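You operate a simulated robot arm through the tools that you are given. There is no shell and no other tool.

The job below is to be done with a simulated robot arm. You get a single attempt, and the scene is never put back.

JOB
Put things in order on the blue table. At the end: the rectifier from the blue table stands on top of the grey front housing; the black starter case from the blue table stands where the rectifier stood; the silver box (marked "BOLTS") from the blue table stands where the black starter case stood; the white-bristle brush stands where the silver box stood; whatever was shut is shut again. Leave all else as you found it, and nothing knocked over.

It is judged by the outcome, as a careful person would: the job done as asked, and still so three seconds after it is handed in. It fails if anything else is knocked over, pushed out of place, dropped, spilled or broken.

ROBOT AND FRAMES
A 7-joint arm with a two-finger parallel gripper, fixed in place. Base frame: the origin is at the foot of the arm, x ahead of it, y to its left, z up; the work surface is at about z = 0. Readings come in m, rad, newtons and seconds.
With the tool pointing down near the work surface it reaches from about 0.24 to 0.62 m from the base axis. Its first joint turns from -1.152 to 1.152 rad. Payload 2.6 kg.
Tool frame: the origin (TCP) lies between the finger pads and is the grasp point; the fingertips stand 0.03 m ahead of it; z points along the fingers, y is the line along which they close. Largest opening 0.094 m; finger width 0.028, thickness 0.01; the body of the gripper, 0.05 by 0.096 m, starts 0.055 m behind the TCP.
Orientation is that of the tool frame in the base frame, as a unit quaternion [w, x, y, z]. With the fingers straight down and closing along the base's y, the tool's x points along the base's -x, its y along +y and its z along -z.

CONTROLS
- The arm moves only by the tool apply_moves. Its argument "rows" is a list of rows, each a list of 7 numbers: the shift along the base's x, y, z in m, then the turn, a rotation vector about the base's x, y, z in rad, then the finger opening in m, from 0 to 0.094. In form: [[x, y, z, wx, wy, wz, gripper], ...]. A call has 1 to 20 rows; each row shifts and turns the commanded pose from where the row before left it. Rows are played at 5 a second. More than 0.05 m and 0.15 rad between two rows, or a gripper value outside its range, and nothing of the call is played. A pose out of reach is approached as far as the arm can. The call stops where the force on the tool passes 40 N (or 10 N more than at its start, if that is more) or the arm is blocked; 0.2 s more then pass. The fingers move at their own pace (about 0.072 m/s each) and stop on an object; they squeeze with about 27 N. The grip force told is the motor's: it shows also when the fingers shut on nothing. Time passes only in rows, and 0.2 s behind the last, so rows that do not move let the fingers close. The reply holds the time, the measured pose of the TCP, the force on the tool along the base axes, the opening and the grip force, in the units named above and with some noise, with the torque about the TCP (base axes, N m) and any sound that the robot's microphone picked up, and new pictures: "pictures" is both (left out), scene, wrist or none.
- Cameras (640 x 400 px; columns grow to the right, rows downward): "scene" is fixed at [0.0477, 0.4133, 0.5777]; the picture's right is [-0.77, -0.64, 0.00], its down [-0.32, 0.39, -0.86] and it looks along [0.55, -0.66, -0.51] (base axes); focal length 346 px, centre (320, 200). "wrist" rides on the gripper at [0.076, 0.014, -0.102] in the tool frame; the picture's right is [-0.18, 0.98, 0.00], its down [-0.75, -0.14, -0.64] and it looks along [-0.63, -0.12, 0.77] (tool axes); focal length 243 px, centre (320, 200). There is no depth. A picture from a camera that has moved, and an enlarged one, comes with that camera's place and axes in the base frame and with its lens. The place of the scene camera against the robot may be out by one fixed shift of up to 0.025 m in any direction.
- close_up(camera, box): a new picture of the part [left, top, right, bottom] of that camera's present view, enlarged. It takes no simulated time.
- close_job(): hands the job in; it is judged then, once.

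Places have to be worked out from the pictures, the camera data and where the tool is seen. Open the gripper and draw the arm clear of the work before you hand the job in, unless the task says otherwise.

The tools are called after "Emit:" as name(argument=value, ...) on one line, values as JSON. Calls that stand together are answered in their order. apply_moves: Moves the arm, as the interface text tells. Its arguments: {"type":"object","properties":{"rows":{"type":"array","items":{"type":"array","items":{"type":"number"}}},"pictures":{"type":"string","enum":["both","scene","wrist","none"]}},"required":["rows"]} The other tools are called the same way: close_up (camera, box) takes an enlarged picture of a part of a camera's view; close_job () hands the job in.

At the start:

```text
time_s: 0.0
tool_pos: [0.4038, -0.0632, 0.3408]
tool_rot: [-0.001, 0.0, 1.0, 0.0]
ft_force: [-0.1, -0.3, -0.2]
ft_torque: [0.06, 0.03, 0.01]
gripper_width: 0.094
grasp_force: 0.0
```

scene: 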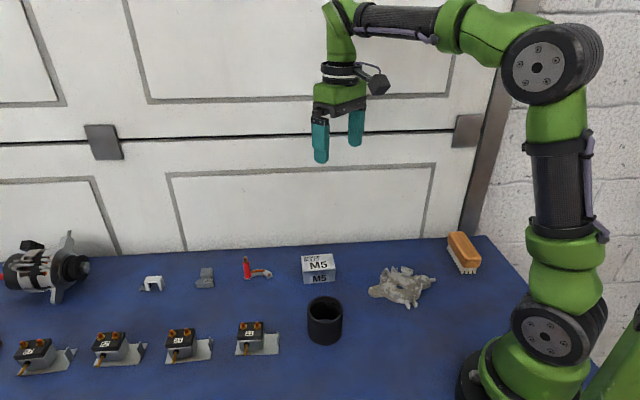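
wrist: 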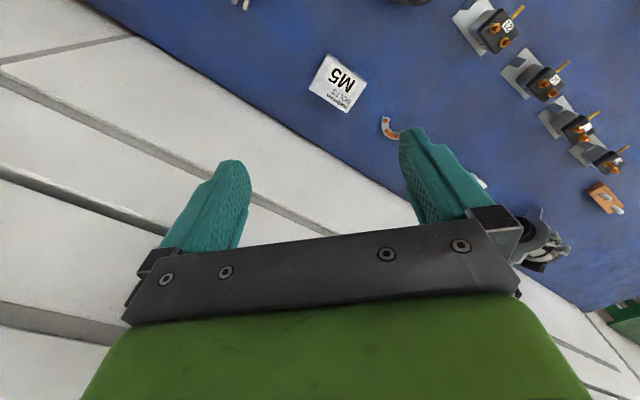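

I'll look at the scene in detail before moving anything.

Emit:
close_up(camera="scene", box=[120, 220, 360, 370])

Emit:
close_up(camera="scene", box=[0, 220, 160, 400])

Emit:
close_up(camera="scene", box=[280, 210, 520, 360])

Emit:
close_up(camera="wrist", box=[280, 0, 640, 280])

```text
2.67 times, centred on (240, 295) of scene
camera zoom: at [0.0477, 0.4133, 0.5777], right [-0.77, -0.64, 0.0], down [-0.32, 0.39, -0.86], along [0.55, -0.66, -0.51], focal length 924 px, centre (533, -53)
```

zoom: 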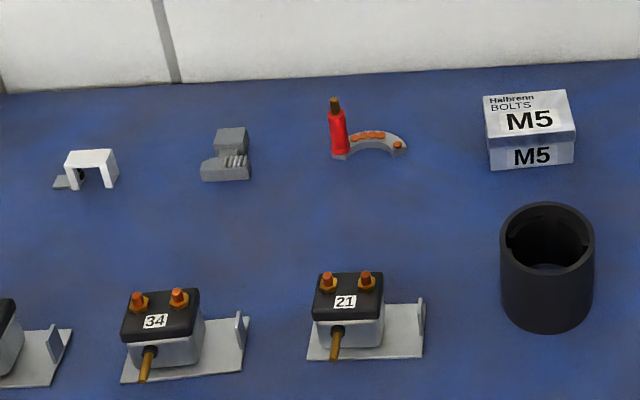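

```text
2.22 times, centred on (80, 310) of scene
camera zoom: at [0.0477, 0.4133, 0.5777], right [-0.77, -0.64, 0.0], down [-0.32, 0.39, -0.86], along [0.55, -0.66, -0.51], focal length 770 px, centre (853, -44)
```

zoom: 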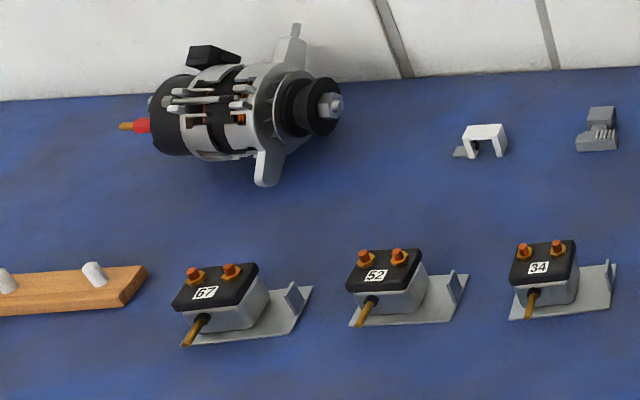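

```text
2.67 times, centred on (400, 285) of scene
camera zoom: at [0.0477, 0.4133, 0.5777], right [-0.77, -0.64, 0.0], down [-0.32, 0.39, -0.86], along [0.55, -0.66, -0.51], focal length 924 px, centre (107, -27)
```

zoom: 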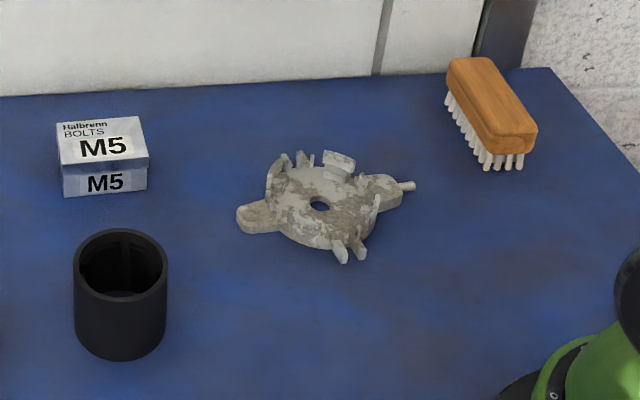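

```text
1.43 times, centred on (460, 140) of wrist
camera zoom: at [0.3276, -0.0498, 0.4428], right [0.18, 0.98, 0.0], down [0.75, -0.14, 0.64], along [0.63, -0.12, -0.77], focal length 347 px, centre (120, 286)
```

zoom: 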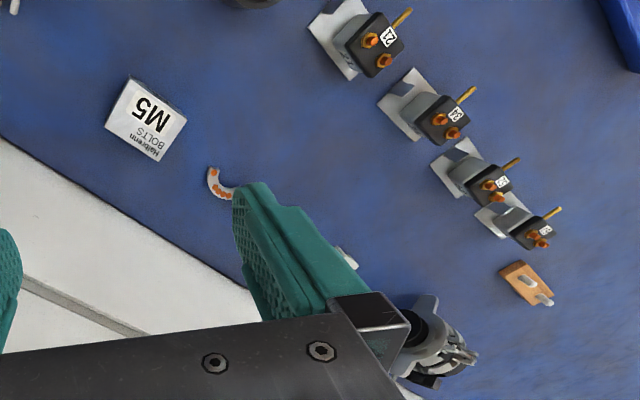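

The rectifier (horseshoe with a red stud) is near (0.56, 0.04) and the housing near (0.27, -0.14). The case is around (0.33, 0.06), the M5 box around (0.44, -0.05) and the brush around (0.19, -0.31). I move the wrist camera over the rectifier for a better look.

Emit:
apply_moves(rows=[[0.03, 0.025, -0.02, 0, 0, 0, 0.094], [0.03, 0.025, -0.02, 0, 0, 0, 0.094], [0.03, 0.025, -0.02, 0, 0, 0, 0.094], [0.03, 0.025, -0.02, 0, 0, 0, 0.094], [0, 0, 0, 0, 0, 0, 0.094]])

```text
time_s: 1.2
tool_pos: [0.5255, 0.0348, 0.2591]
tool_rot: [0.001, 0.0, 1.0, 0.0]
ft_force: [-0.6, 0.3, -0.4]
ft_torque: [0.03, 0.01, 0.01]
gripper_width: 0.0942
grasp_force: 0.0
camera wrist: at [0.4486, 0.0495, 0.3612], right [0.18, 0.98, 0.0], down [0.75, -0.14, 0.64], along [0.63, -0.12, -0.77], focal length 243 px, centre (320, 200)
```

scene: 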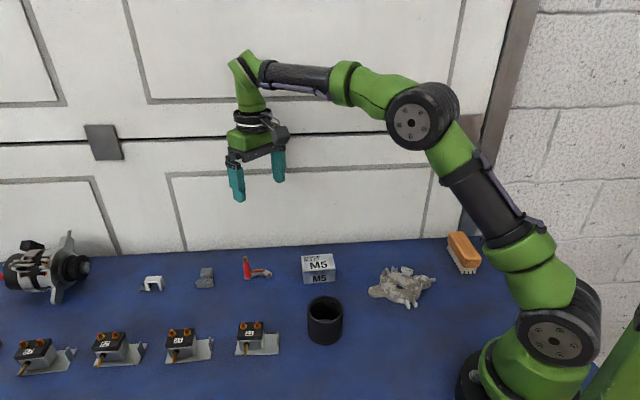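
wrist: 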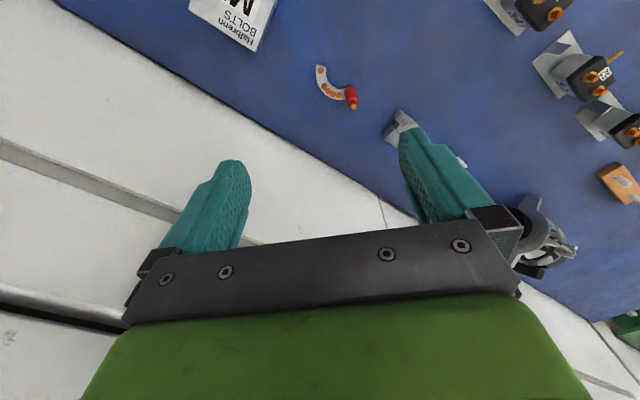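

The rectifier is now clear of the fingers in the wrist view, so I enlarge it there.

Emit:
close_up(camera="wrist", box=[280, 40, 400, 130])

Emit:
close_up(camera="scene", box=[225, 245, 289, 285])

Emit:
close_up(camera="scene", box=[354, 250, 450, 310])

```text
4.44 times, centred on (340, 85) of wrist
camera zoom: at [0.4486, 0.0495, 0.3612], right [0.18, 0.98, 0.0], down [0.75, -0.14, 0.64], along [0.63, -0.12, -0.77], focal length 1078 px, centre (231, 711)
```

zoom: 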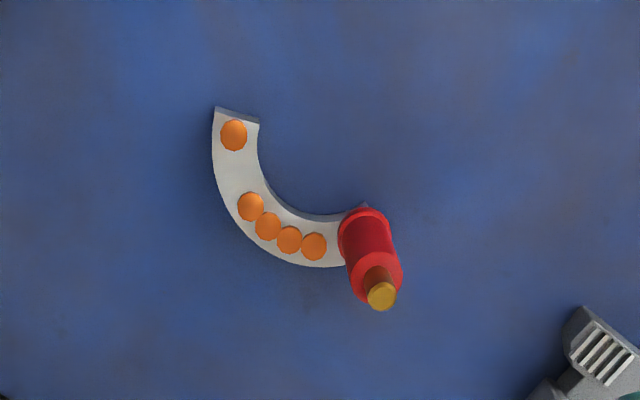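

```text
10.00 times, centred on (257, 265) of scene
camera zoom: at [0.0477, 0.4133, 0.5777], right [-0.77, -0.64, 0.0], down [-0.32, 0.39, -0.86], along [0.55, -0.66, -0.51], focal length 3464 px, centre (950, -450)
```

zoom: 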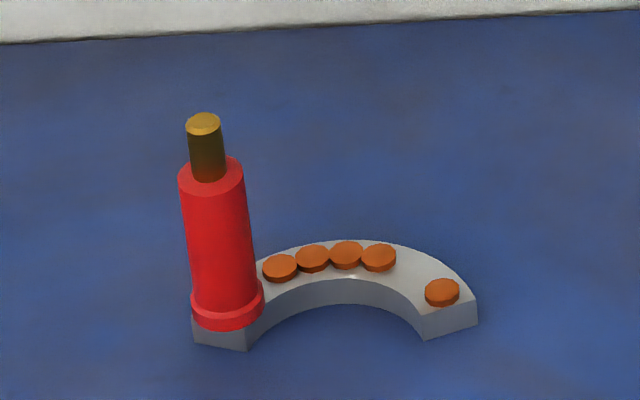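

```text
6.67 times, centred on (402, 280) of scene
camera zoom: at [0.0477, 0.4133, 0.5777], right [-0.77, -0.64, 0.0], down [-0.32, 0.39, -0.86], along [0.55, -0.66, -0.51], focal length 2309 px, centre (-227, -333)
```

zoom: 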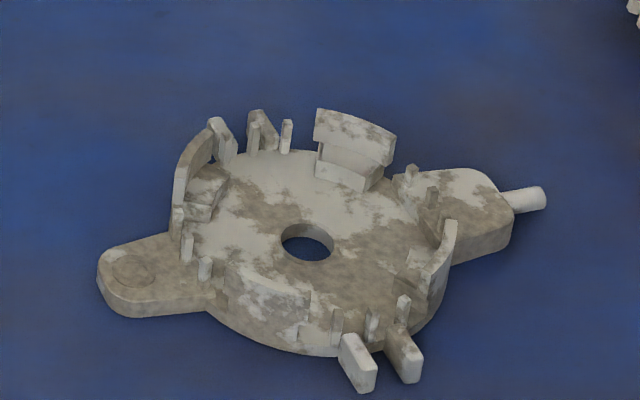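

The rectifier is a half-ring with a red post (about 15 mm across, about 50 mm high) near (0.556, 0.067), which makes a good grip. Next I fly over the housing to see its upper surface from above.

Emit:
apply_moves(rows=[[-0.04, -0.025, 0, 0, 0, 0, 0.094], [-0.04, -0.025, 0, 0, 0, 0, 0.094], [-0.04, -0.025, 0, 0, 0, 0, 0.094], [-0.04, -0.025, 0, 0, 0, 0, 0.094], [-0.04, -0.025, 0, 0, 0, 0, 0.094], [-0.04, -0.025, 0, 0, 0, 0, 0.094], [0, 0, 0, 0, 0, 0, 0.094]])

```text
time_s: 2.8
tool_pos: [0.2804, -0.1144, 0.2572]
tool_rot: [0.001, 0.0, 1.0, 0.0]
ft_force: [-0.6, -1.0, 0.0]
ft_torque: [0.01, 0.02, 0.01]
gripper_width: 0.0941
grasp_force: 0.0
camera wrist: at [0.204, -0.0994, 0.3593], right [0.18, 0.98, 0.0], down [0.75, -0.14, 0.64], along [0.63, -0.12, -0.77], focal length 243 px, centre (320, 200)
```

scene: 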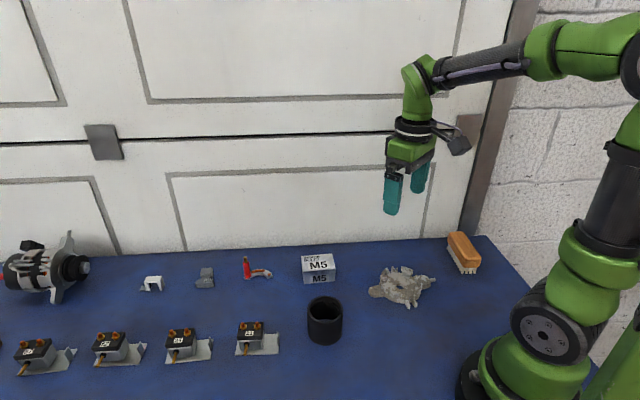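
wrist: 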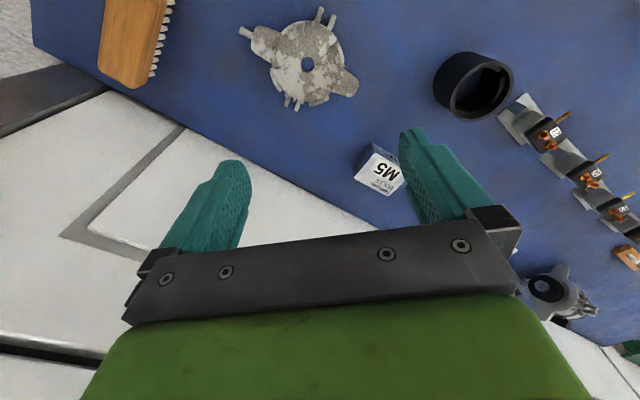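

The housing, brush, case and box are all visible from here, so I enlarge each one.

Emit:
close_up(camera="wrist", box=[227, 0, 387, 120])

Emit:
close_up(camera="wrist", box=[420, 20, 548, 130])

Emit:
close_up(camera="wrist", box=[80, 0, 208, 100])

Emit:
close_up(camera="scene", box=[288, 240, 368, 350])

Emit:
close_up(camera="scene", box=[425, 215, 505, 285])

```text
3.33 times, centred on (307, 60) of wrist
camera zoom: at [0.204, -0.0994, 0.3593], right [0.18, 0.98, 0.0], down [0.75, -0.14, 0.64], along [0.63, -0.12, -0.77], focal length 809 px, centre (363, 667)
```

zoom: 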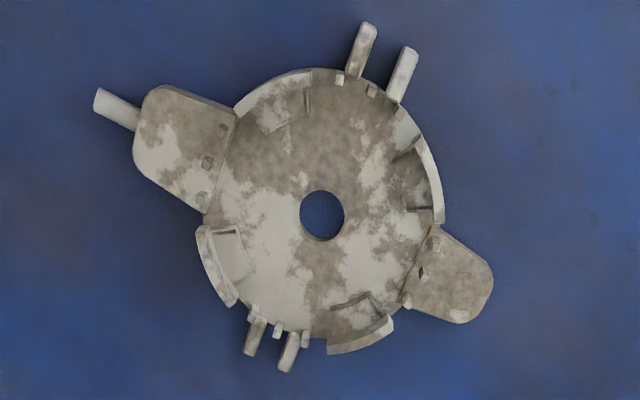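

```text
3.64 times, centred on (484, 75) of wrist
camera zoom: at [0.204, -0.0994, 0.3593], right [0.18, 0.98, 0.0], down [0.75, -0.14, 0.64], along [0.63, -0.12, -0.77], focal length 882 px, centre (-276, 654)
```

zoom: 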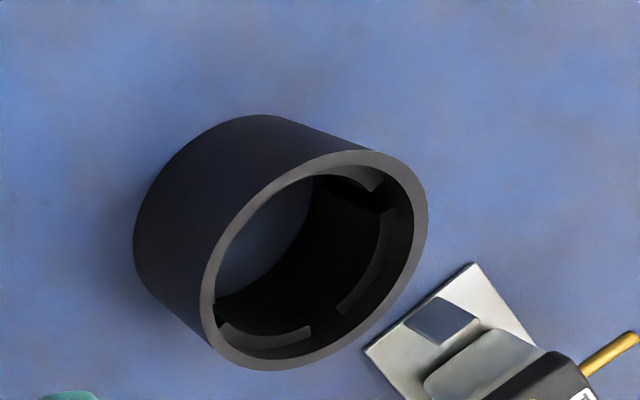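

```text
4.00 times, centred on (144, 50) of wrist
camera zoom: at [0.204, -0.0994, 0.3593], right [0.18, 0.98, 0.0], down [0.75, -0.14, 0.64], along [0.63, -0.12, -0.77], focal length 970 px, centre (1024, 800)
```

zoom: 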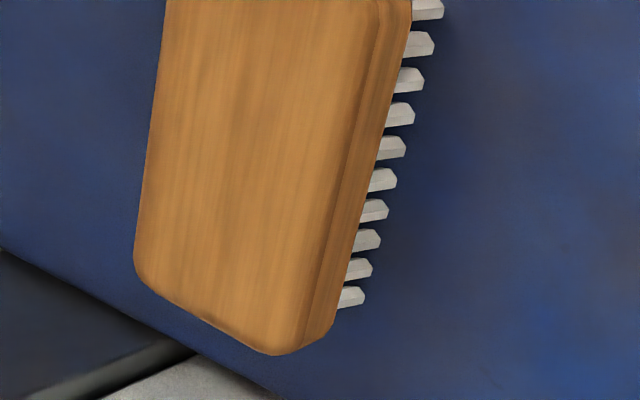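

```text
3.64 times, centred on (328, 295) of scene
camera zoom: at [0.0477, 0.4133, 0.5777], right [-0.77, -0.64, 0.0], down [-0.32, 0.39, -0.86], along [0.55, -0.66, -0.51], focal length 1260 px, centre (291, -146)
```

zoom: 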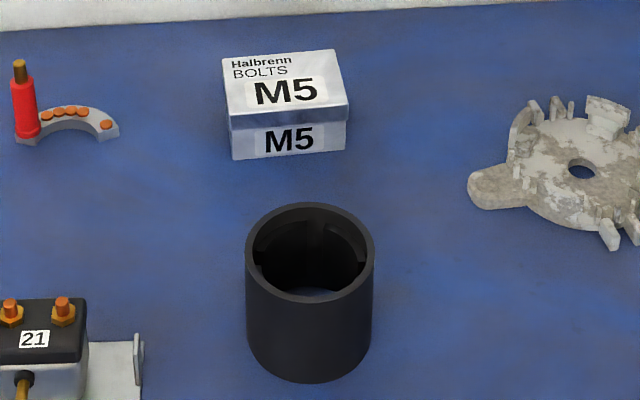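

```text
5.71 times, centred on (465, 250) of scene
camera zoom: at [0.0477, 0.4133, 0.5777], right [-0.77, -0.64, 0.0], down [-0.32, 0.39, -0.86], along [0.55, -0.66, -0.51], focal length 1979 px, centre (-509, -86)
```

zoom: 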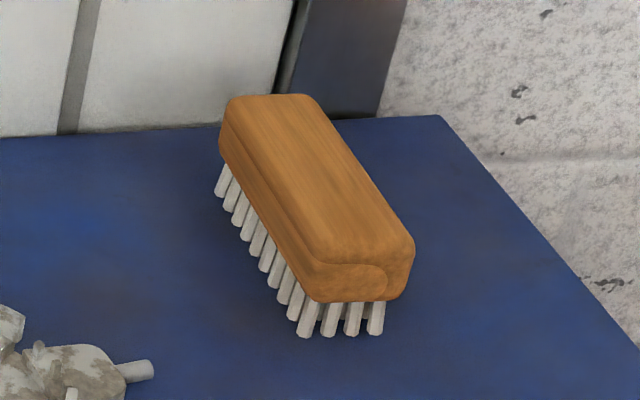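

The housing centre is near (0.264, -0.127), and the disc has about a 45 mm radius with upright blocks around its rim. I go lower over it to find the free space between the blocks.

Emit:
apply_moves(rows=[[-0.005, -0.005, -0.035, 0, 0, 0, 0.094], [-0.005, -0.005, -0.035, 0, 0, 0, 0.094], [0, 0, -0.03, 0, 0, 0, 0.094], [0, 0, 0, 0, 0, 0, 0.094]], pictures="wrist")

Emit:
close_up(camera="wrist", box=[215, 0, 407, 150])

```text
time_s: 3.8
tool_pos: [0.2726, -0.1246, 0.161]
tool_rot: [0.0, 0.001, 1.0, 0.0]
ft_force: [0.8, -0.1, -0.1]
ft_torque: [-0.03, -0.01, -0.01]
gripper_width: 0.0941
grasp_force: 0.0
camera wrist: at [0.1965, -0.1093, 0.2617], right [0.19, 0.98, 0.0], down [0.75, -0.14, 0.64], along [0.63, -0.12, -0.77], focal length 243 px, centre (320, 200)
```

wrist: 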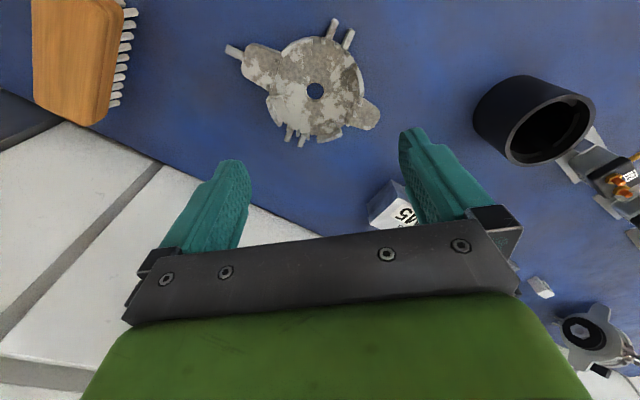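

```text
2.67 times, centred on (311, 75) of wrist
camera zoom: at [0.1965, -0.1093, 0.2617], right [0.19, 0.98, 0.0], down [0.75, -0.14, 0.64], along [0.63, -0.12, -0.77], focal length 647 px, centre (344, 533)
```

zoom: 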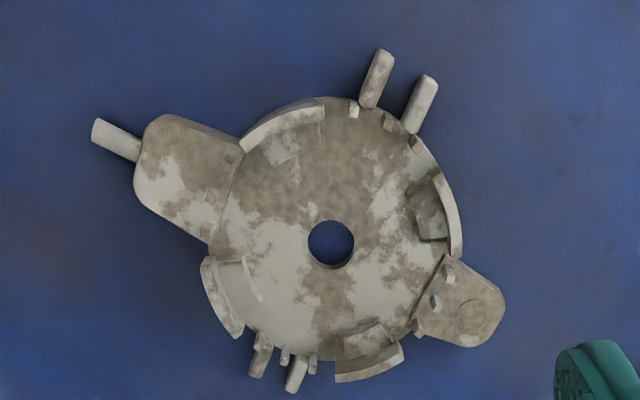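

The housing has four rim blocks at roughly 31 mm radius with gaps between them, and its centre is at (0.264, -0.1265). The rectifier fits flat with its apex at about -37° and the ring centre shifted about 15 mm. I go up and over to the red post at (0.5535, 0.0715).

Emit:
apply_moves(rows=[[0, 0, 0.045, 0, 0, 0, 0.094], [0.0351, 0.0245, 0.045, 0, 0, 0, 0.094], [0.0351, 0.0245, 0, 0, 0, 0, 0.094], [0.0351, 0.0245, 0, 0, 0, 0, 0.094], [0.0351, 0.0245, 0, 0, 0, 0, 0.094], [0.0351, 0.0245, 0, 0, 0, 0, 0.094], [0.0351, 0.0245, 0, 0, 0, 0, 0.094], [0.0351, 0.0245, -0.03, 0, 0, 0, 0.094], [0.0351, 0.0245, -0.03, 0, 0, 0, 0.094], [0, 0, -0.03, 0, 0, 0, 0.094], [0, 0, 0, 0, 0, 0, 0.094]])

Emit:
close_up(camera="wrist", box=[240, 30, 400, 150])

```text
refused: row 2 steps farther than a row can; nothing moved
```

```text
3.33 times, centred on (320, 90) of wrist
camera zoom: at [0.1965, -0.1093, 0.2617], right [0.19, 0.98, 0.0], down [0.75, -0.14, 0.64], along [0.63, -0.12, -0.77], focal length 809 px, centre (320, 567)
```

zoom: 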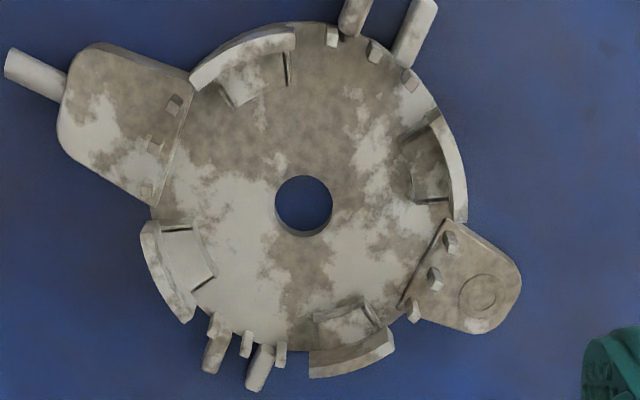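

One step was too long for a row, so I split it and re-send. The enlarged view confirms the blocks' inner radius at about 32 mm.

Emit:
apply_moves(rows=[[0, 0, 0.045, 0, 0, 0, 0.094], [0, 0, 0.045, 0, 0, 0, 0.094], [0.0351, 0.0245, 0, 0, 0, 0, 0.094], [0.0351, 0.0245, 0, 0, 0, 0, 0.094], [0.0351, 0.0245, 0, 0, 0, 0, 0.094], [0.0351, 0.0245, 0, 0, 0, 0, 0.094], [0.0351, 0.0245, 0, 0, 0, 0, 0.094], [0.0351, 0.0245, 0, 0, 0, 0, 0.094], [0.0351, 0.0245, 0, 0, 0, 0, 0.094], [0.0351, 0.0245, 0, 0, 0, 0, 0.094], [0, 0, -0.045, 0, 0, 0, 0.094], [0, 0, -0.045, 0, 0, 0, 0.094], [0, 0, 0, 0, 0, 0, 0.094]])

Emit:
close_up(camera="wrist", box=[240, 30, 400, 150])

```text
time_s: 6.6
tool_pos: [0.5564, 0.0733, 0.1583]
tool_rot: [0.0, 0.0, 1.0, 0.0]
ft_force: [0.8, 0.1, 0.6]
ft_torque: [0.01, -0.02, 0.0]
gripper_width: 0.0939
grasp_force: 0.0
camera wrist: at [0.4793, 0.089, 0.2604], right [0.18, 0.98, 0.0], down [0.75, -0.14, 0.64], along [0.63, -0.12, -0.77], focal length 243 px, centre (320, 200)
```

scene: 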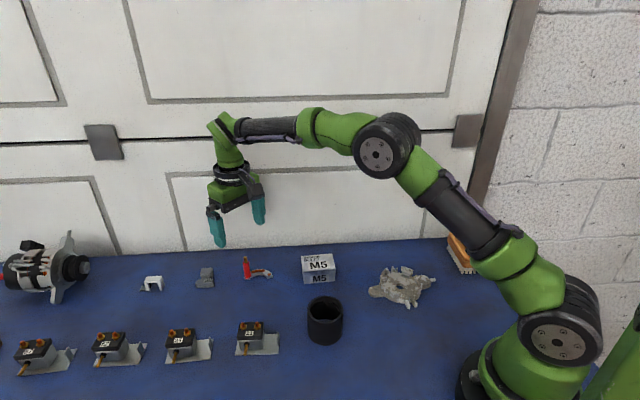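
wrist: 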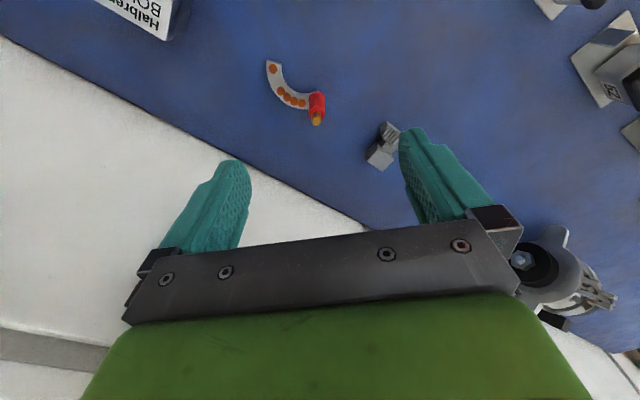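

```text
3.33 times, centred on (320, 90) of wrist
camera zoom: at [0.4793, 0.089, 0.2604], right [0.18, 0.98, 0.0], down [0.75, -0.14, 0.64], along [0.63, -0.12, -0.77], focal length 809 px, centre (320, 567)
```

zoom: 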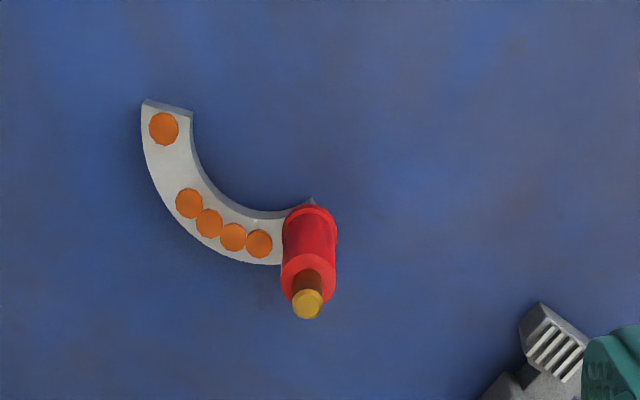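

The post is centred at (0.554, 0.072), within a few millimetres of the tool. I correct, narrow the opening and descend to a TCP height of about 0.054.

Emit:
apply_moves(rows=[[-0.0024, -0.001, -0.035, 0, 0, 0, 0.06], [0, 0, -0.035, 0, 0, 0, 0.05], [0, 0, -0.02, 0, 0, 0, 0.05], [0, 0, -0.014, 0, 0, 0, 0.05], [0, 0, 0, 0, 0, 0, 0.05]])

```text
time_s: 7.8
tool_pos: [0.5542, 0.0722, 0.0565]
tool_rot: [0.001, -0.001, 1.0, 0.0]
ft_force: [0.2, 0.3, 0.6]
ft_torque: [-0.02, 0.0, 0.0]
gripper_width: 0.0498
grasp_force: 0.0
camera wrist: at [0.4768, 0.0859, 0.1573], right [0.18, 0.98, 0.0], down [0.75, -0.14, 0.64], along [0.63, -0.12, -0.77], focal length 243 px, centre (320, 200)
```

scene: 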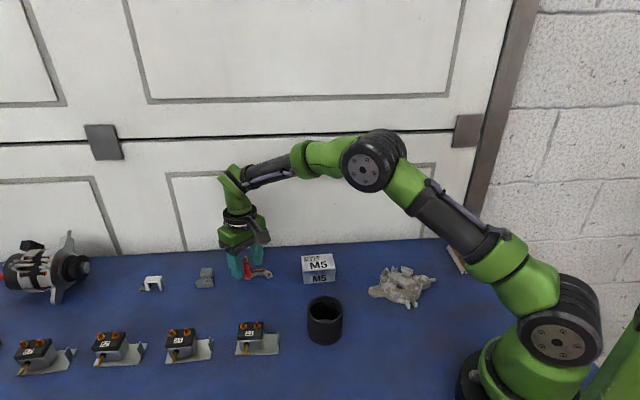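
wrist: 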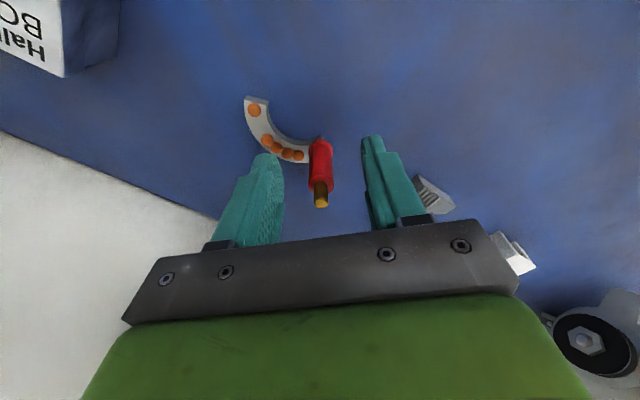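

The post is centred between the fingers. I lower slightly and close.

Emit:
apply_moves(rows=[[0, 0, -0.004, 0, 0, 0, 0.05], [0, 0, 0, 0, 0, 0, 0.0], [0, 0, 0, 0, 0, 0, 0.0], [0, 0, 0, 0, 0, 0, 0.0]])

Emit:
close_up(camera="wrist", box=[208, 50, 432, 220])

```text
time_s: 8.8
tool_pos: [0.5525, 0.0722, 0.0522]
tool_rot: [0.001, 0.0, 1.0, 0.0]
ft_force: [0.2, -0.7, 1.2]
ft_torque: [0.09, 0.01, 0.04]
gripper_width: 0.0139
grasp_force: 27.2
camera wrist: at [0.4764, 0.085, 0.1537], right [0.18, 0.98, 0.0], down [0.75, -0.14, 0.64], along [0.63, -0.12, -0.77], focal length 243 px, centre (320, 200)
```

scene: 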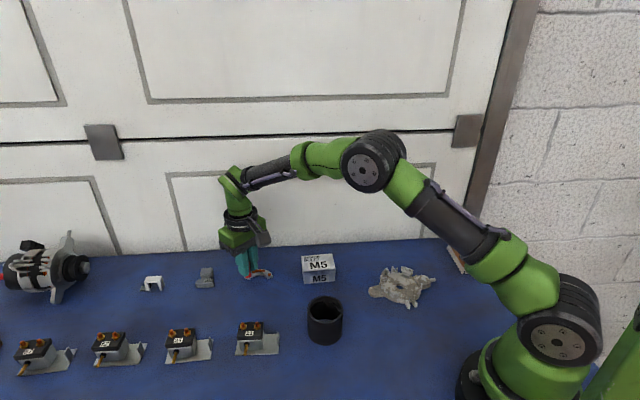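
wrist: 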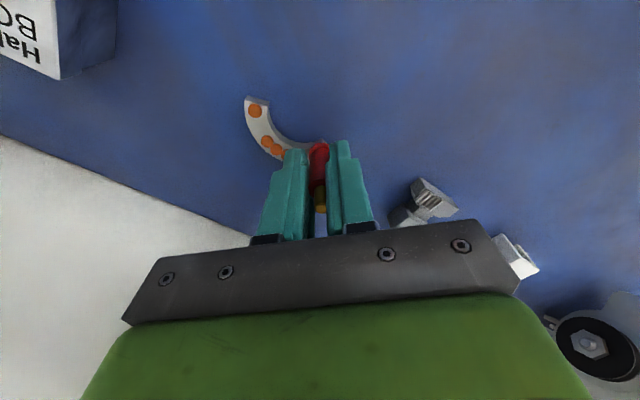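

```text
2.35 times, centred on (320, 135) of wrist
camera zoom: at [0.4764, 0.085, 0.1537], right [0.18, 0.98, 0.0], down [0.75, -0.14, 0.64], along [0.63, -0.12, -0.77], focal length 571 px, centre (320, 353)
```

zoom: 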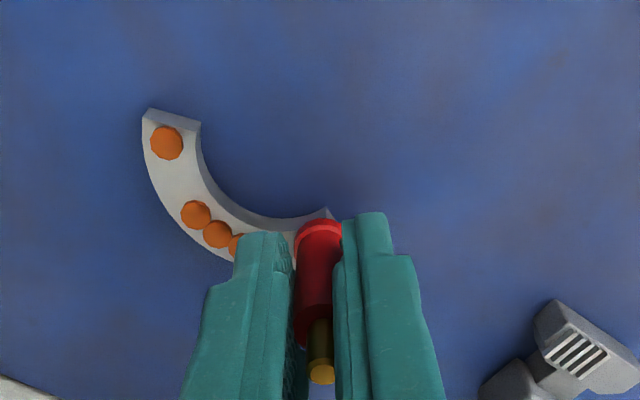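

The post is gripped (13.9 mm). I lift gently and check that the rectifier stays level.

Emit:
apply_moves(rows=[[0, 0, 0.01, 0, 0, 0, 0.0], [0, 0, 0.03, 0, 0, 0, 0.0], [0, 0, 0.04, 0, 0, 0, 0.0], [0, 0, 0.04, 0, 0, 0, 0.0], [0, 0, 0, 0, 0, 0, 0.0]])

Emit:
close_up(camera="scene", box=[200, 180, 320, 280])

Emit:
close_up(camera="wrist", box=[208, 50, 432, 220])

```text
time_s: 10.0
tool_pos: [0.5517, 0.0706, 0.1717]
tool_rot: [0.0, 0.0, 1.0, 0.0]
ft_force: [-0.1, 0.4, -0.8]
ft_torque: [0.04, 0.03, 0.01]
gripper_width: 0.014
grasp_force: 26.6
camera wrist: at [0.475, 0.085, 0.2738], right [0.18, 0.98, 0.0], down [0.75, -0.14, 0.64], along [0.63, -0.12, -0.77], focal length 243 px, centre (320, 200)
```

scene: 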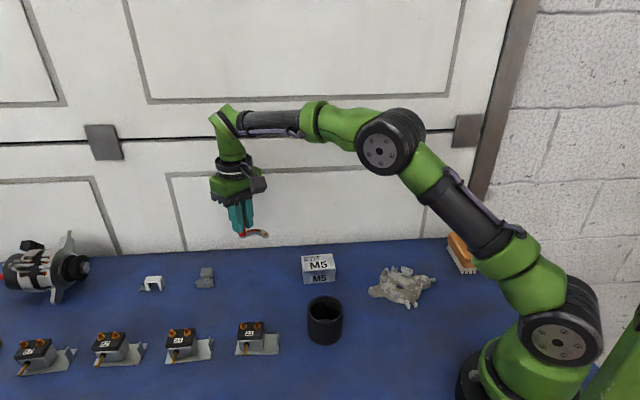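
wrist: 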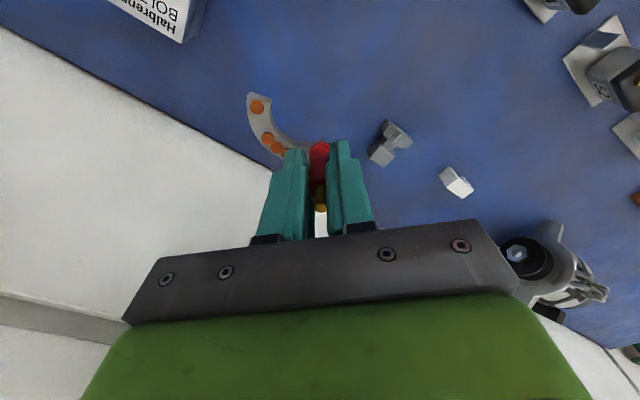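

```text
4.00 times, centred on (260, 230) of scene
camera zoom: at [0.0477, 0.4133, 0.5777], right [-0.77, -0.64, 0.0], down [-0.32, 0.39, -0.86], along [0.55, -0.66, -0.51], focal length 1386 px, centre (560, 80)
```

zoom: 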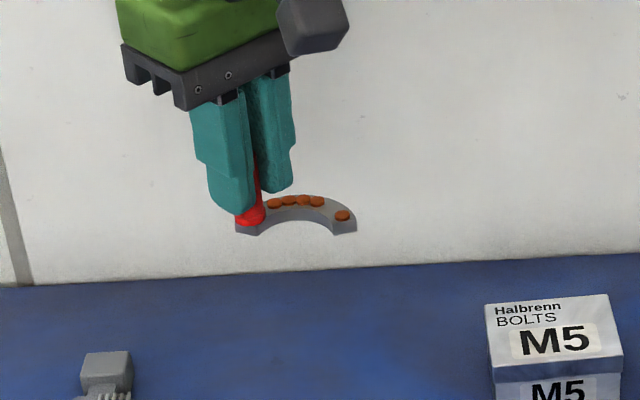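

```text
2.35 times, centred on (320, 135) of wrist
camera zoom: at [0.475, 0.085, 0.2738], right [0.18, 0.98, 0.0], down [0.75, -0.14, 0.64], along [0.63, -0.12, -0.77], focal length 571 px, centre (320, 353)
```

zoom: 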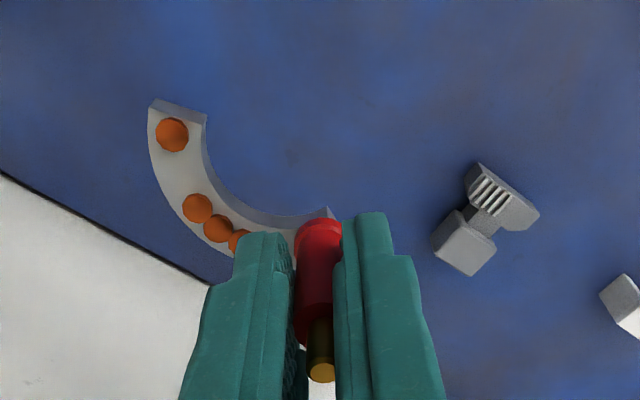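

The rectifier is held with a slight sag at the far end. I carry it over the housing, turning it about +8°.

Emit:
apply_moves(rows=[[-0.0343, -0.0223, 0, 0, 0, 0.0175, 0.0], [-0.0343, -0.0223, 0, 0, 0, 0.0175, 0.0], [-0.0343, -0.0223, 0, 0, 0, 0.0175, 0.0], [-0.0343, -0.0223, 0, 0, 0, 0.0175, 0.0], [-0.0343, -0.0223, 0, 0, 0, 0.0175, 0.0], [-0.0343, -0.0223, 0, 0, 0, 0.0175, 0.0], [-0.0343, -0.0223, 0, 0, 0, 0.0175, 0.0], [-0.0343, -0.0223, -0.02, 0, 0, 0.0175, 0.0], [0, 0, -0.03, 0, 0, 0, 0.0], [0, 0, 0, 0, 0, 0, 0.0]])

Emit:
close_up(camera="wrist", box=[208, 50, 432, 220])

Emit:
close_up(camera="scene", box=[354, 220, 450, 310])

```text
time_s: 12.2
tool_pos: [0.2765, -0.1084, 0.1236]
tool_rot: [0.0, -0.07, 0.998, 0.0]
ft_force: [0.7, -0.7, -1.8]
ft_torque: [0.0, 0.01, -0.02]
gripper_width: 0.0141
grasp_force: 26.9
camera wrist: at [0.1983, -0.1051, 0.2244], right [0.05, 1.0, 0.0], down [0.77, -0.04, 0.64], along [0.64, -0.03, -0.77], focal length 243 px, centre (320, 200)
```

scene: 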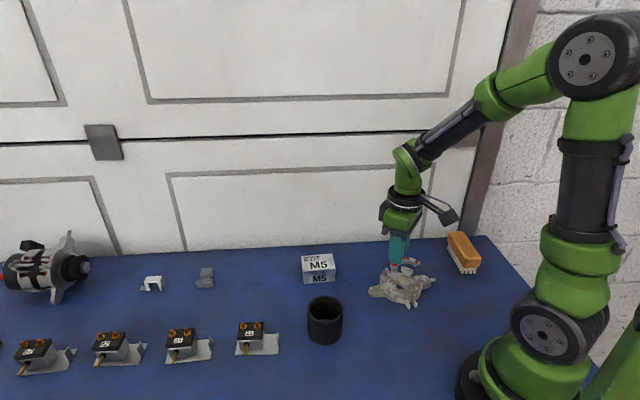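
wrist: 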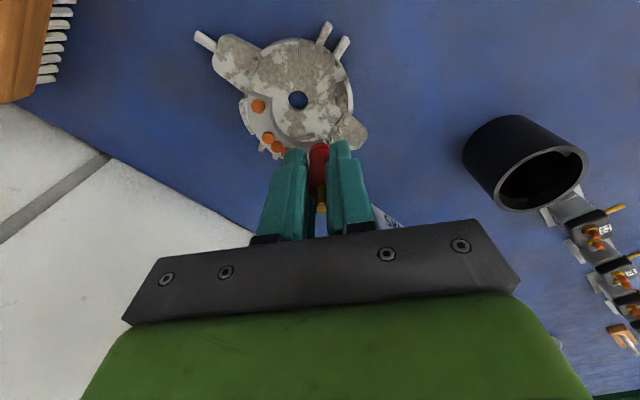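

```text
2.35 times, centred on (320, 135) of wrist
camera zoom: at [0.1983, -0.1051, 0.2244], right [0.05, 1.0, 0.0], down [0.77, -0.04, 0.64], along [0.64, -0.03, -0.77], focal length 571 px, centre (320, 353)
```

zoom: 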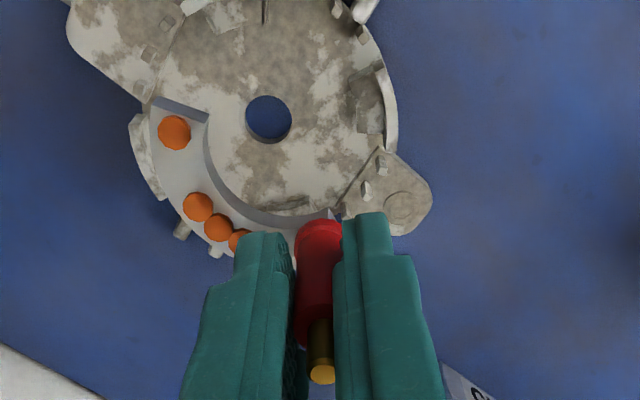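

```text
4.44 times, centred on (402, 265) of scene
camera zoom: at [0.0477, 0.4133, 0.5777], right [-0.77, -0.64, 0.0], down [-0.32, 0.39, -0.86], along [0.55, -0.66, -0.51], focal length 1540 px, centre (-44, -89)
```

zoom: 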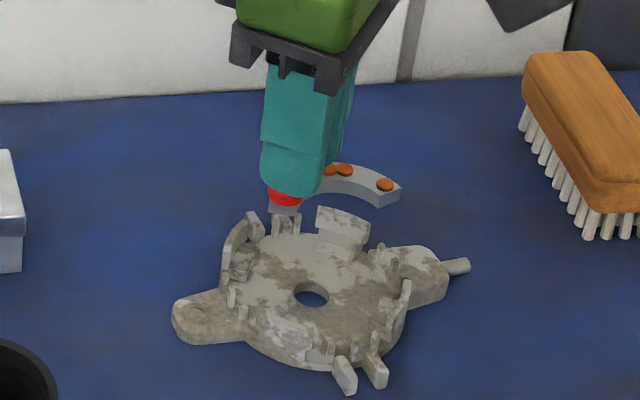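

The geometry checks out: the plate ends fall in the two gaps and at least 5 mm clear of the blocks. I lower most of the way and look again.

Emit:
apply_moves(rows=[[0, 0, -0.02, 0, 0, 0, 0.0], [0, 0, -0.015, 0, 0, 0, 0.0], [0, 0, -0.01, 0, 0, 0, 0.0], [0, 0, 0, 0, 0, 0, 0.0]])

Emit:
close_up(camera="wrist", box=[208, 50, 432, 220])

Emit:
close_up(camera="scene", box=[362, 245, 442, 310])

```text
time_s: 13.2
tool_pos: [0.2788, -0.1078, 0.0783]
tool_rot: [0.001, -0.069, 0.998, 0.0]
ft_force: [0.2, -0.1, -1.5]
ft_torque: [0.0, 0.0, 0.01]
gripper_width: 0.0137
grasp_force: 27.1
camera wrist: at [0.2005, -0.1029, 0.1807], right [0.05, 1.0, 0.0], down [0.77, -0.04, 0.64], along [0.64, -0.03, -0.77], focal length 243 px, centre (320, 200)
```

scene: 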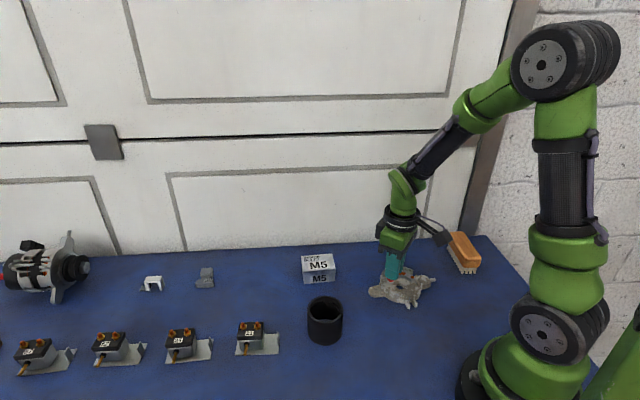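
wrist: 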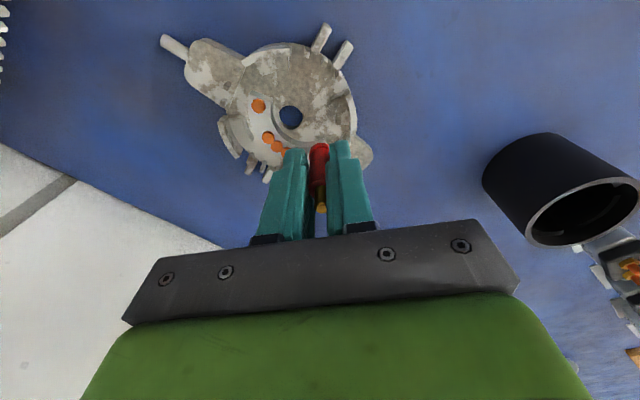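

```text
2.35 times, centred on (320, 135) of wrist
camera zoom: at [0.2005, -0.1029, 0.1807], right [0.05, 1.0, 0.0], down [0.77, -0.04, 0.64], along [0.64, -0.03, -0.77], focal length 571 px, centre (320, 353)
```

zoom: 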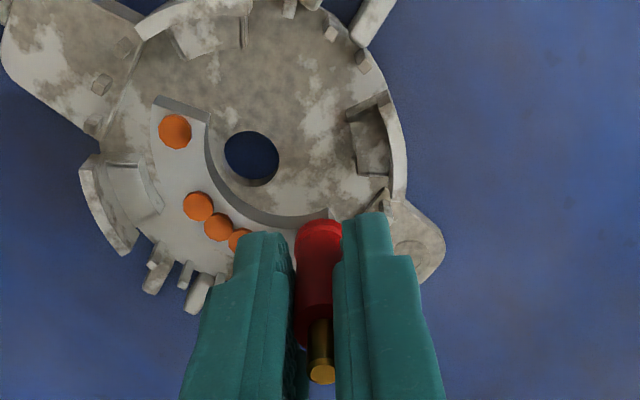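

```text
6.15 times, centred on (402, 278) of scene
camera zoom: at [0.0477, 0.4133, 0.5777], right [-0.77, -0.64, 0.0], down [-0.32, 0.39, -0.86], along [0.55, -0.66, -0.51], focal length 2132 px, centre (-185, -277)
```

zoom: 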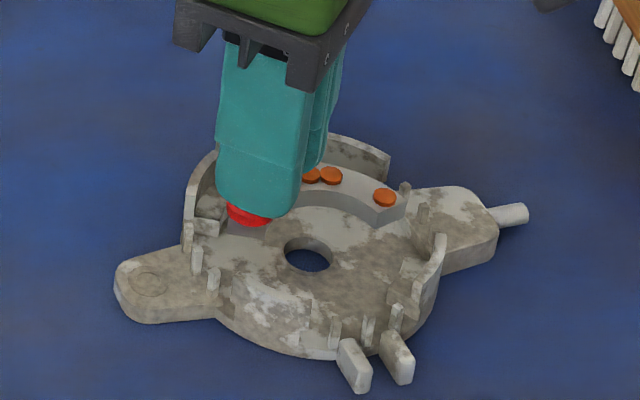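

Everything clears the walls. I keep lowering in small steps and watch the force for contact.

Emit:
apply_moves(rows=[[0, 0, -0.005, 0, 0, 0, 0.0], [0, 0, -0.003, 0, 0, 0, 0.0], [0, 0, 0, 0, 0, 0, 0.0]], pictures="none")

Emit:
apply_moves(rows=[[0, 0, -0.002, 0, 0, 0, 0.0], [0, 0, 0, 0, 0, 0, 0.0]], pictures="none")

Emit:
apply_moves(rows=[[0, 0, -0.002, 0, 0, 0, 0.0], [0, 0, 0, 0, 0, 0, 0.0]], pictures="wrist")

Emit:
close_up(camera="scene", box=[362, 245, 442, 310])

```text
time_s: 14.0
tool_pos: [0.2777, -0.1069, 0.0704]
tool_rot: [0.002, -0.07, 0.998, -0.001]
ft_force: [7.4, -0.7, 20.0]
ft_torque: [-0.05, -0.38, 0.03]
gripper_width: 0.0139
grasp_force: 27.3
```

```text
time_s: 14.6
tool_pos: [0.2769, -0.1085, 0.0681]
tool_rot: [-0.001, -0.07, 0.998, 0.0]
ft_force: [3.3, 0.7, 19.7]
ft_torque: [-0.01, -0.07, 0.0]
gripper_width: 0.0138
grasp_force: 26.6
```

```text
time_s: 15.2
tool_pos: [0.2779, -0.1064, 0.066]
tool_rot: [-0.001, -0.069, 0.998, 0.0]
ft_force: [-2.6, 3.3, 21.0]
ft_torque: [0.13, 0.08, 0.02]
gripper_width: 0.0139
grasp_force: 27.0
camera wrist: at [0.2002, -0.1033, 0.1678], right [0.05, 1.0, 0.0], down [0.77, -0.04, 0.64], along [0.64, -0.03, -0.77], focal length 243 px, centre (320, 200)
```

wrist: 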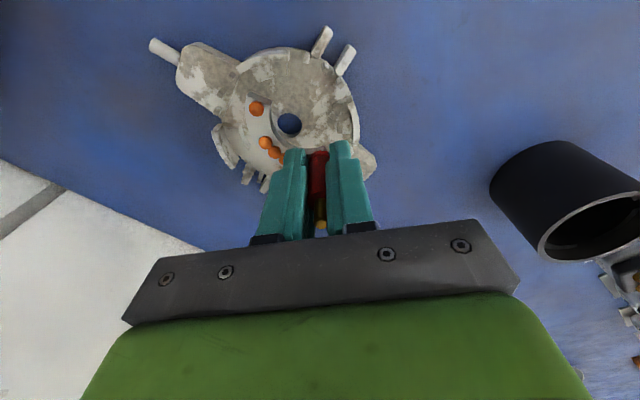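

```text
6.15 times, centred on (402, 278) of scene
camera zoom: at [0.0476, 0.4133, 0.5777], right [-0.77, -0.64, 0.0], down [-0.32, 0.39, -0.86], along [0.55, -0.66, -0.51], focal length 2132 px, centre (-185, -277)
```

zoom: 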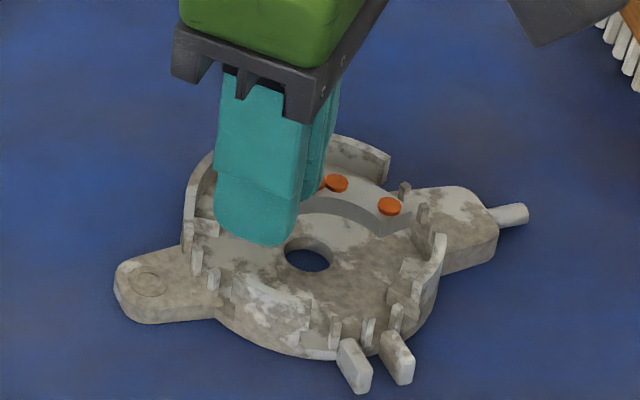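

It touched down at about TCP z 0.070; the force is level at 20 N and the fingers have slipped a little down the post. I open only a few millimetres so the fingers stay clear of the wall, wait, then rise straight up.

Emit:
apply_moves(rows=[[0, 0, 0, 0, 0, 0, 0.019], [0, 0, 0, 0, 0, 0, 0.019]], pictures="wrist")

Emit:
close_up(camera="scene", box=[362, 245, 442, 310])

Emit:
close_up(camera="wrist", box=[208, 50, 432, 220])

```text
time_s: 15.8
tool_pos: [0.2784, -0.1076, 0.0657]
tool_rot: [-0.001, -0.069, 0.998, -0.001]
ft_force: [-0.2, -0.8, -0.3]
ft_torque: [-0.02, 0.04, 0.0]
gripper_width: 0.0188
grasp_force: 0.0
camera wrist: at [0.2004, -0.1036, 0.1676], right [0.05, 1.0, 0.0], down [0.77, -0.04, 0.64], along [0.64, -0.03, -0.77], focal length 243 px, centre (320, 200)
```

wrist: 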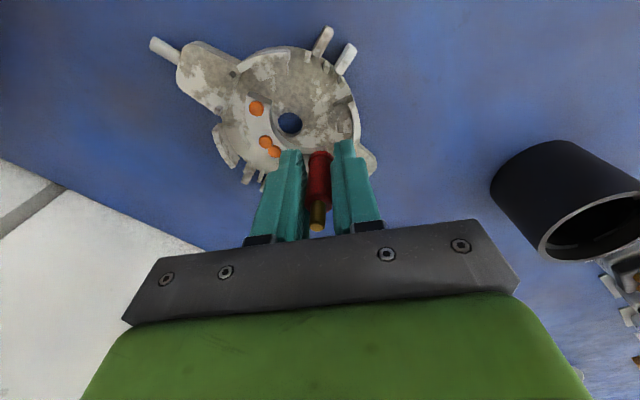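

```text
6.15 times, centred on (402, 278) of scene
camera zoom: at [0.0477, 0.4133, 0.5777], right [-0.77, -0.64, 0.0], down [-0.32, 0.39, -0.86], along [0.55, -0.66, -0.51], focal length 2132 px, centre (-185, -277)
```

zoom: 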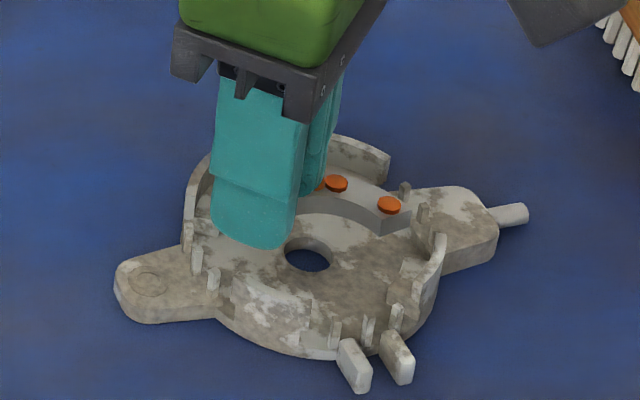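

```text
2.35 times, centred on (320, 135) of wrist
camera zoom: at [0.2004, -0.1036, 0.1676], right [0.05, 1.0, 0.0], down [0.77, -0.04, 0.64], along [0.64, -0.03, -0.77], focal length 571 px, centre (320, 353)
```

zoom: 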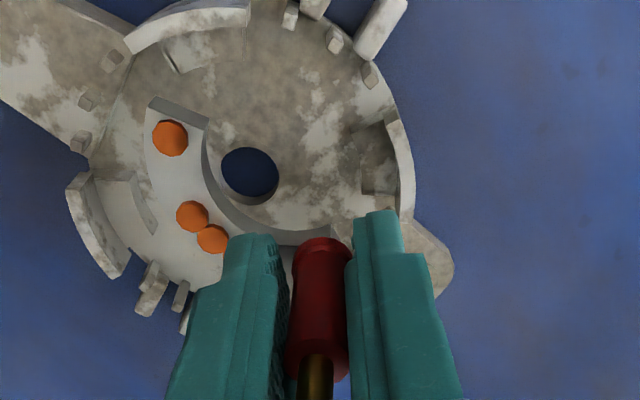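

The rectifier sits level on the disc with no load on the tool. I rise straight up in small steps.

Emit:
apply_moves(rows=[[0, 0, 0.01, 0, 0, 0, 0.02], [0, 0, 0.02, 0, 0, 0, 0.022], [0, 0, 0.03, 0, 0, 0, 0.03], [0, 0, 0.04, 0, 0, 0, 0.06], [0, 0, 0.04, 0, 0, 0, 0.09], [0, 0, 0, 0, 0, 0, 0.094]])

Emit:
close_up(camera="scene", box=[362, 245, 442, 310])

Emit:
close_up(camera="wrist", box=[215, 0, 407, 150])

```text
time_s: 17.2
tool_pos: [0.2762, -0.1089, 0.2067]
tool_rot: [0.0, -0.069, 0.998, 0.0]
ft_force: [0.1, 0.1, 0.2]
ft_torque: [0.01, 0.0, -0.02]
gripper_width: 0.0942
grasp_force: 0.0
camera wrist: at [0.1992, -0.1048, 0.3086], right [0.05, 1.0, 0.0], down [0.77, -0.03, 0.64], along [0.64, -0.03, -0.77], focal length 243 px, centre (320, 200)
```

scene: 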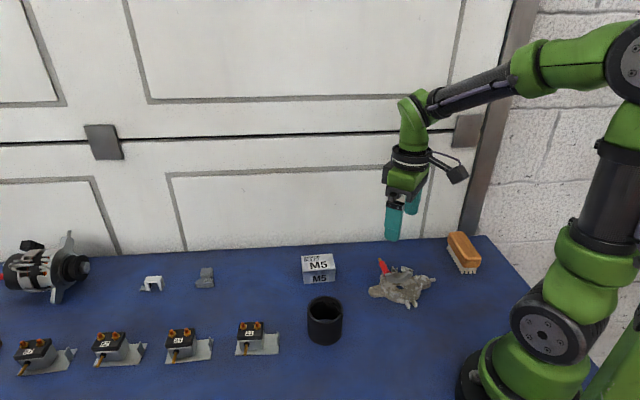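
wrist: 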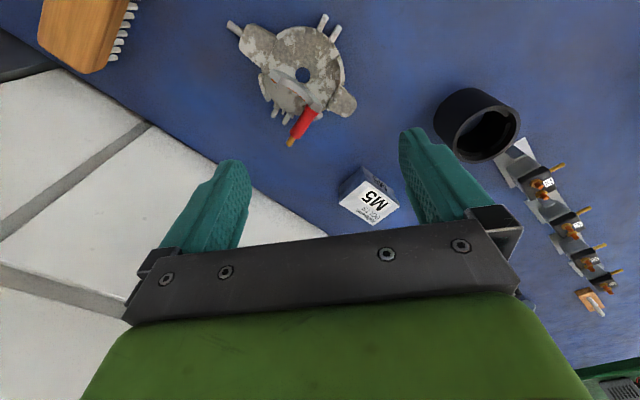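

```text
6.15 times, centred on (402, 278) of scene
camera zoom: at [0.0477, 0.4133, 0.5777], right [-0.77, -0.64, 0.0], down [-0.32, 0.39, -0.86], along [0.55, -0.66, -0.51], focal length 2132 px, centre (-185, -277)
```

zoom: 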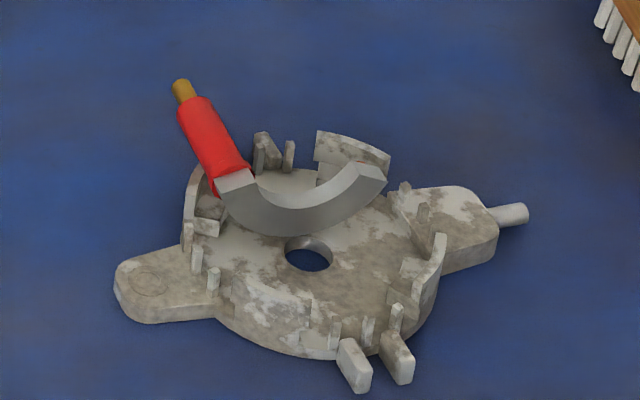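

```text
2.67 times, centred on (311, 75) of wrist
camera zoom: at [0.1992, -0.1048, 0.3086], right [0.05, 1.0, 0.0], down [0.77, -0.03, 0.64], along [0.64, -0.03, -0.77], focal length 647 px, centre (344, 533)
```

zoom: 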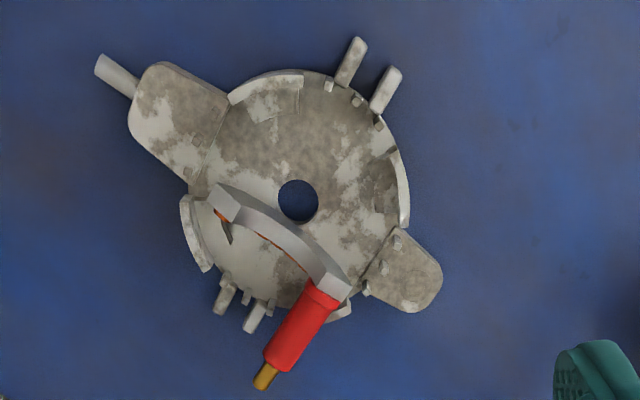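

The rectifier tipped onto its edge as the fingers rose; it is still inside the housing, with its post leaning outward. I look closely at how it lies so I can right it.

Emit:
close_up(camera="wrist", box=[255, 40, 367, 150])

Emit:
close_up(camera="scene", box=[372, 250, 420, 285])

```text
3.64 times, centred on (311, 95) of wrist
camera zoom: at [0.1992, -0.1048, 0.3086], right [0.05, 1.0, 0.0], down [0.77, -0.03, 0.64], along [0.64, -0.03, -0.77], focal length 882 px, centre (353, 582)
```

zoom: 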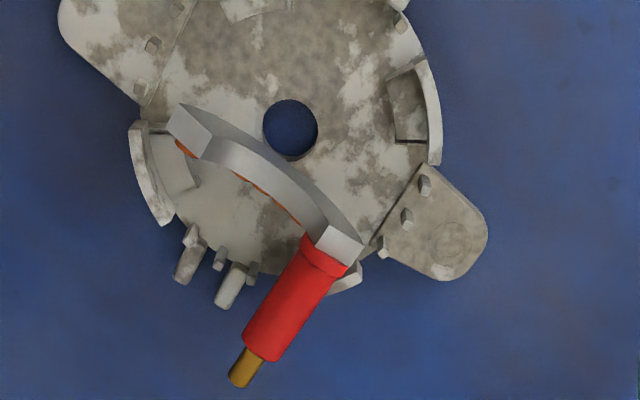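

```text
11.43 times, centred on (396, 268) of scene
camera zoom: at [0.0477, 0.4133, 0.5777], right [-0.77, -0.64, 0.0], down [-0.32, 0.39, -0.86], along [0.55, -0.66, -0.51], focal length 3959 px, centre (-549, -571)
```

zoom: 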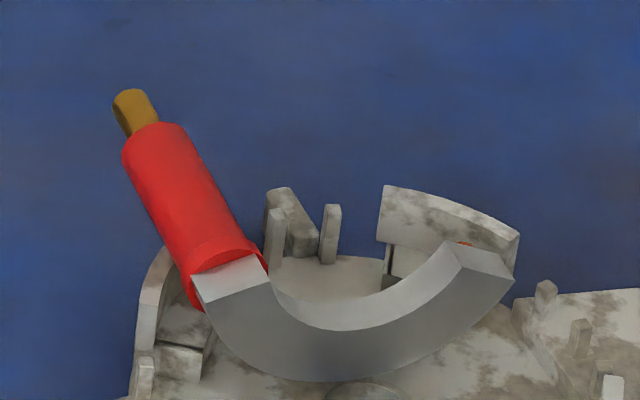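

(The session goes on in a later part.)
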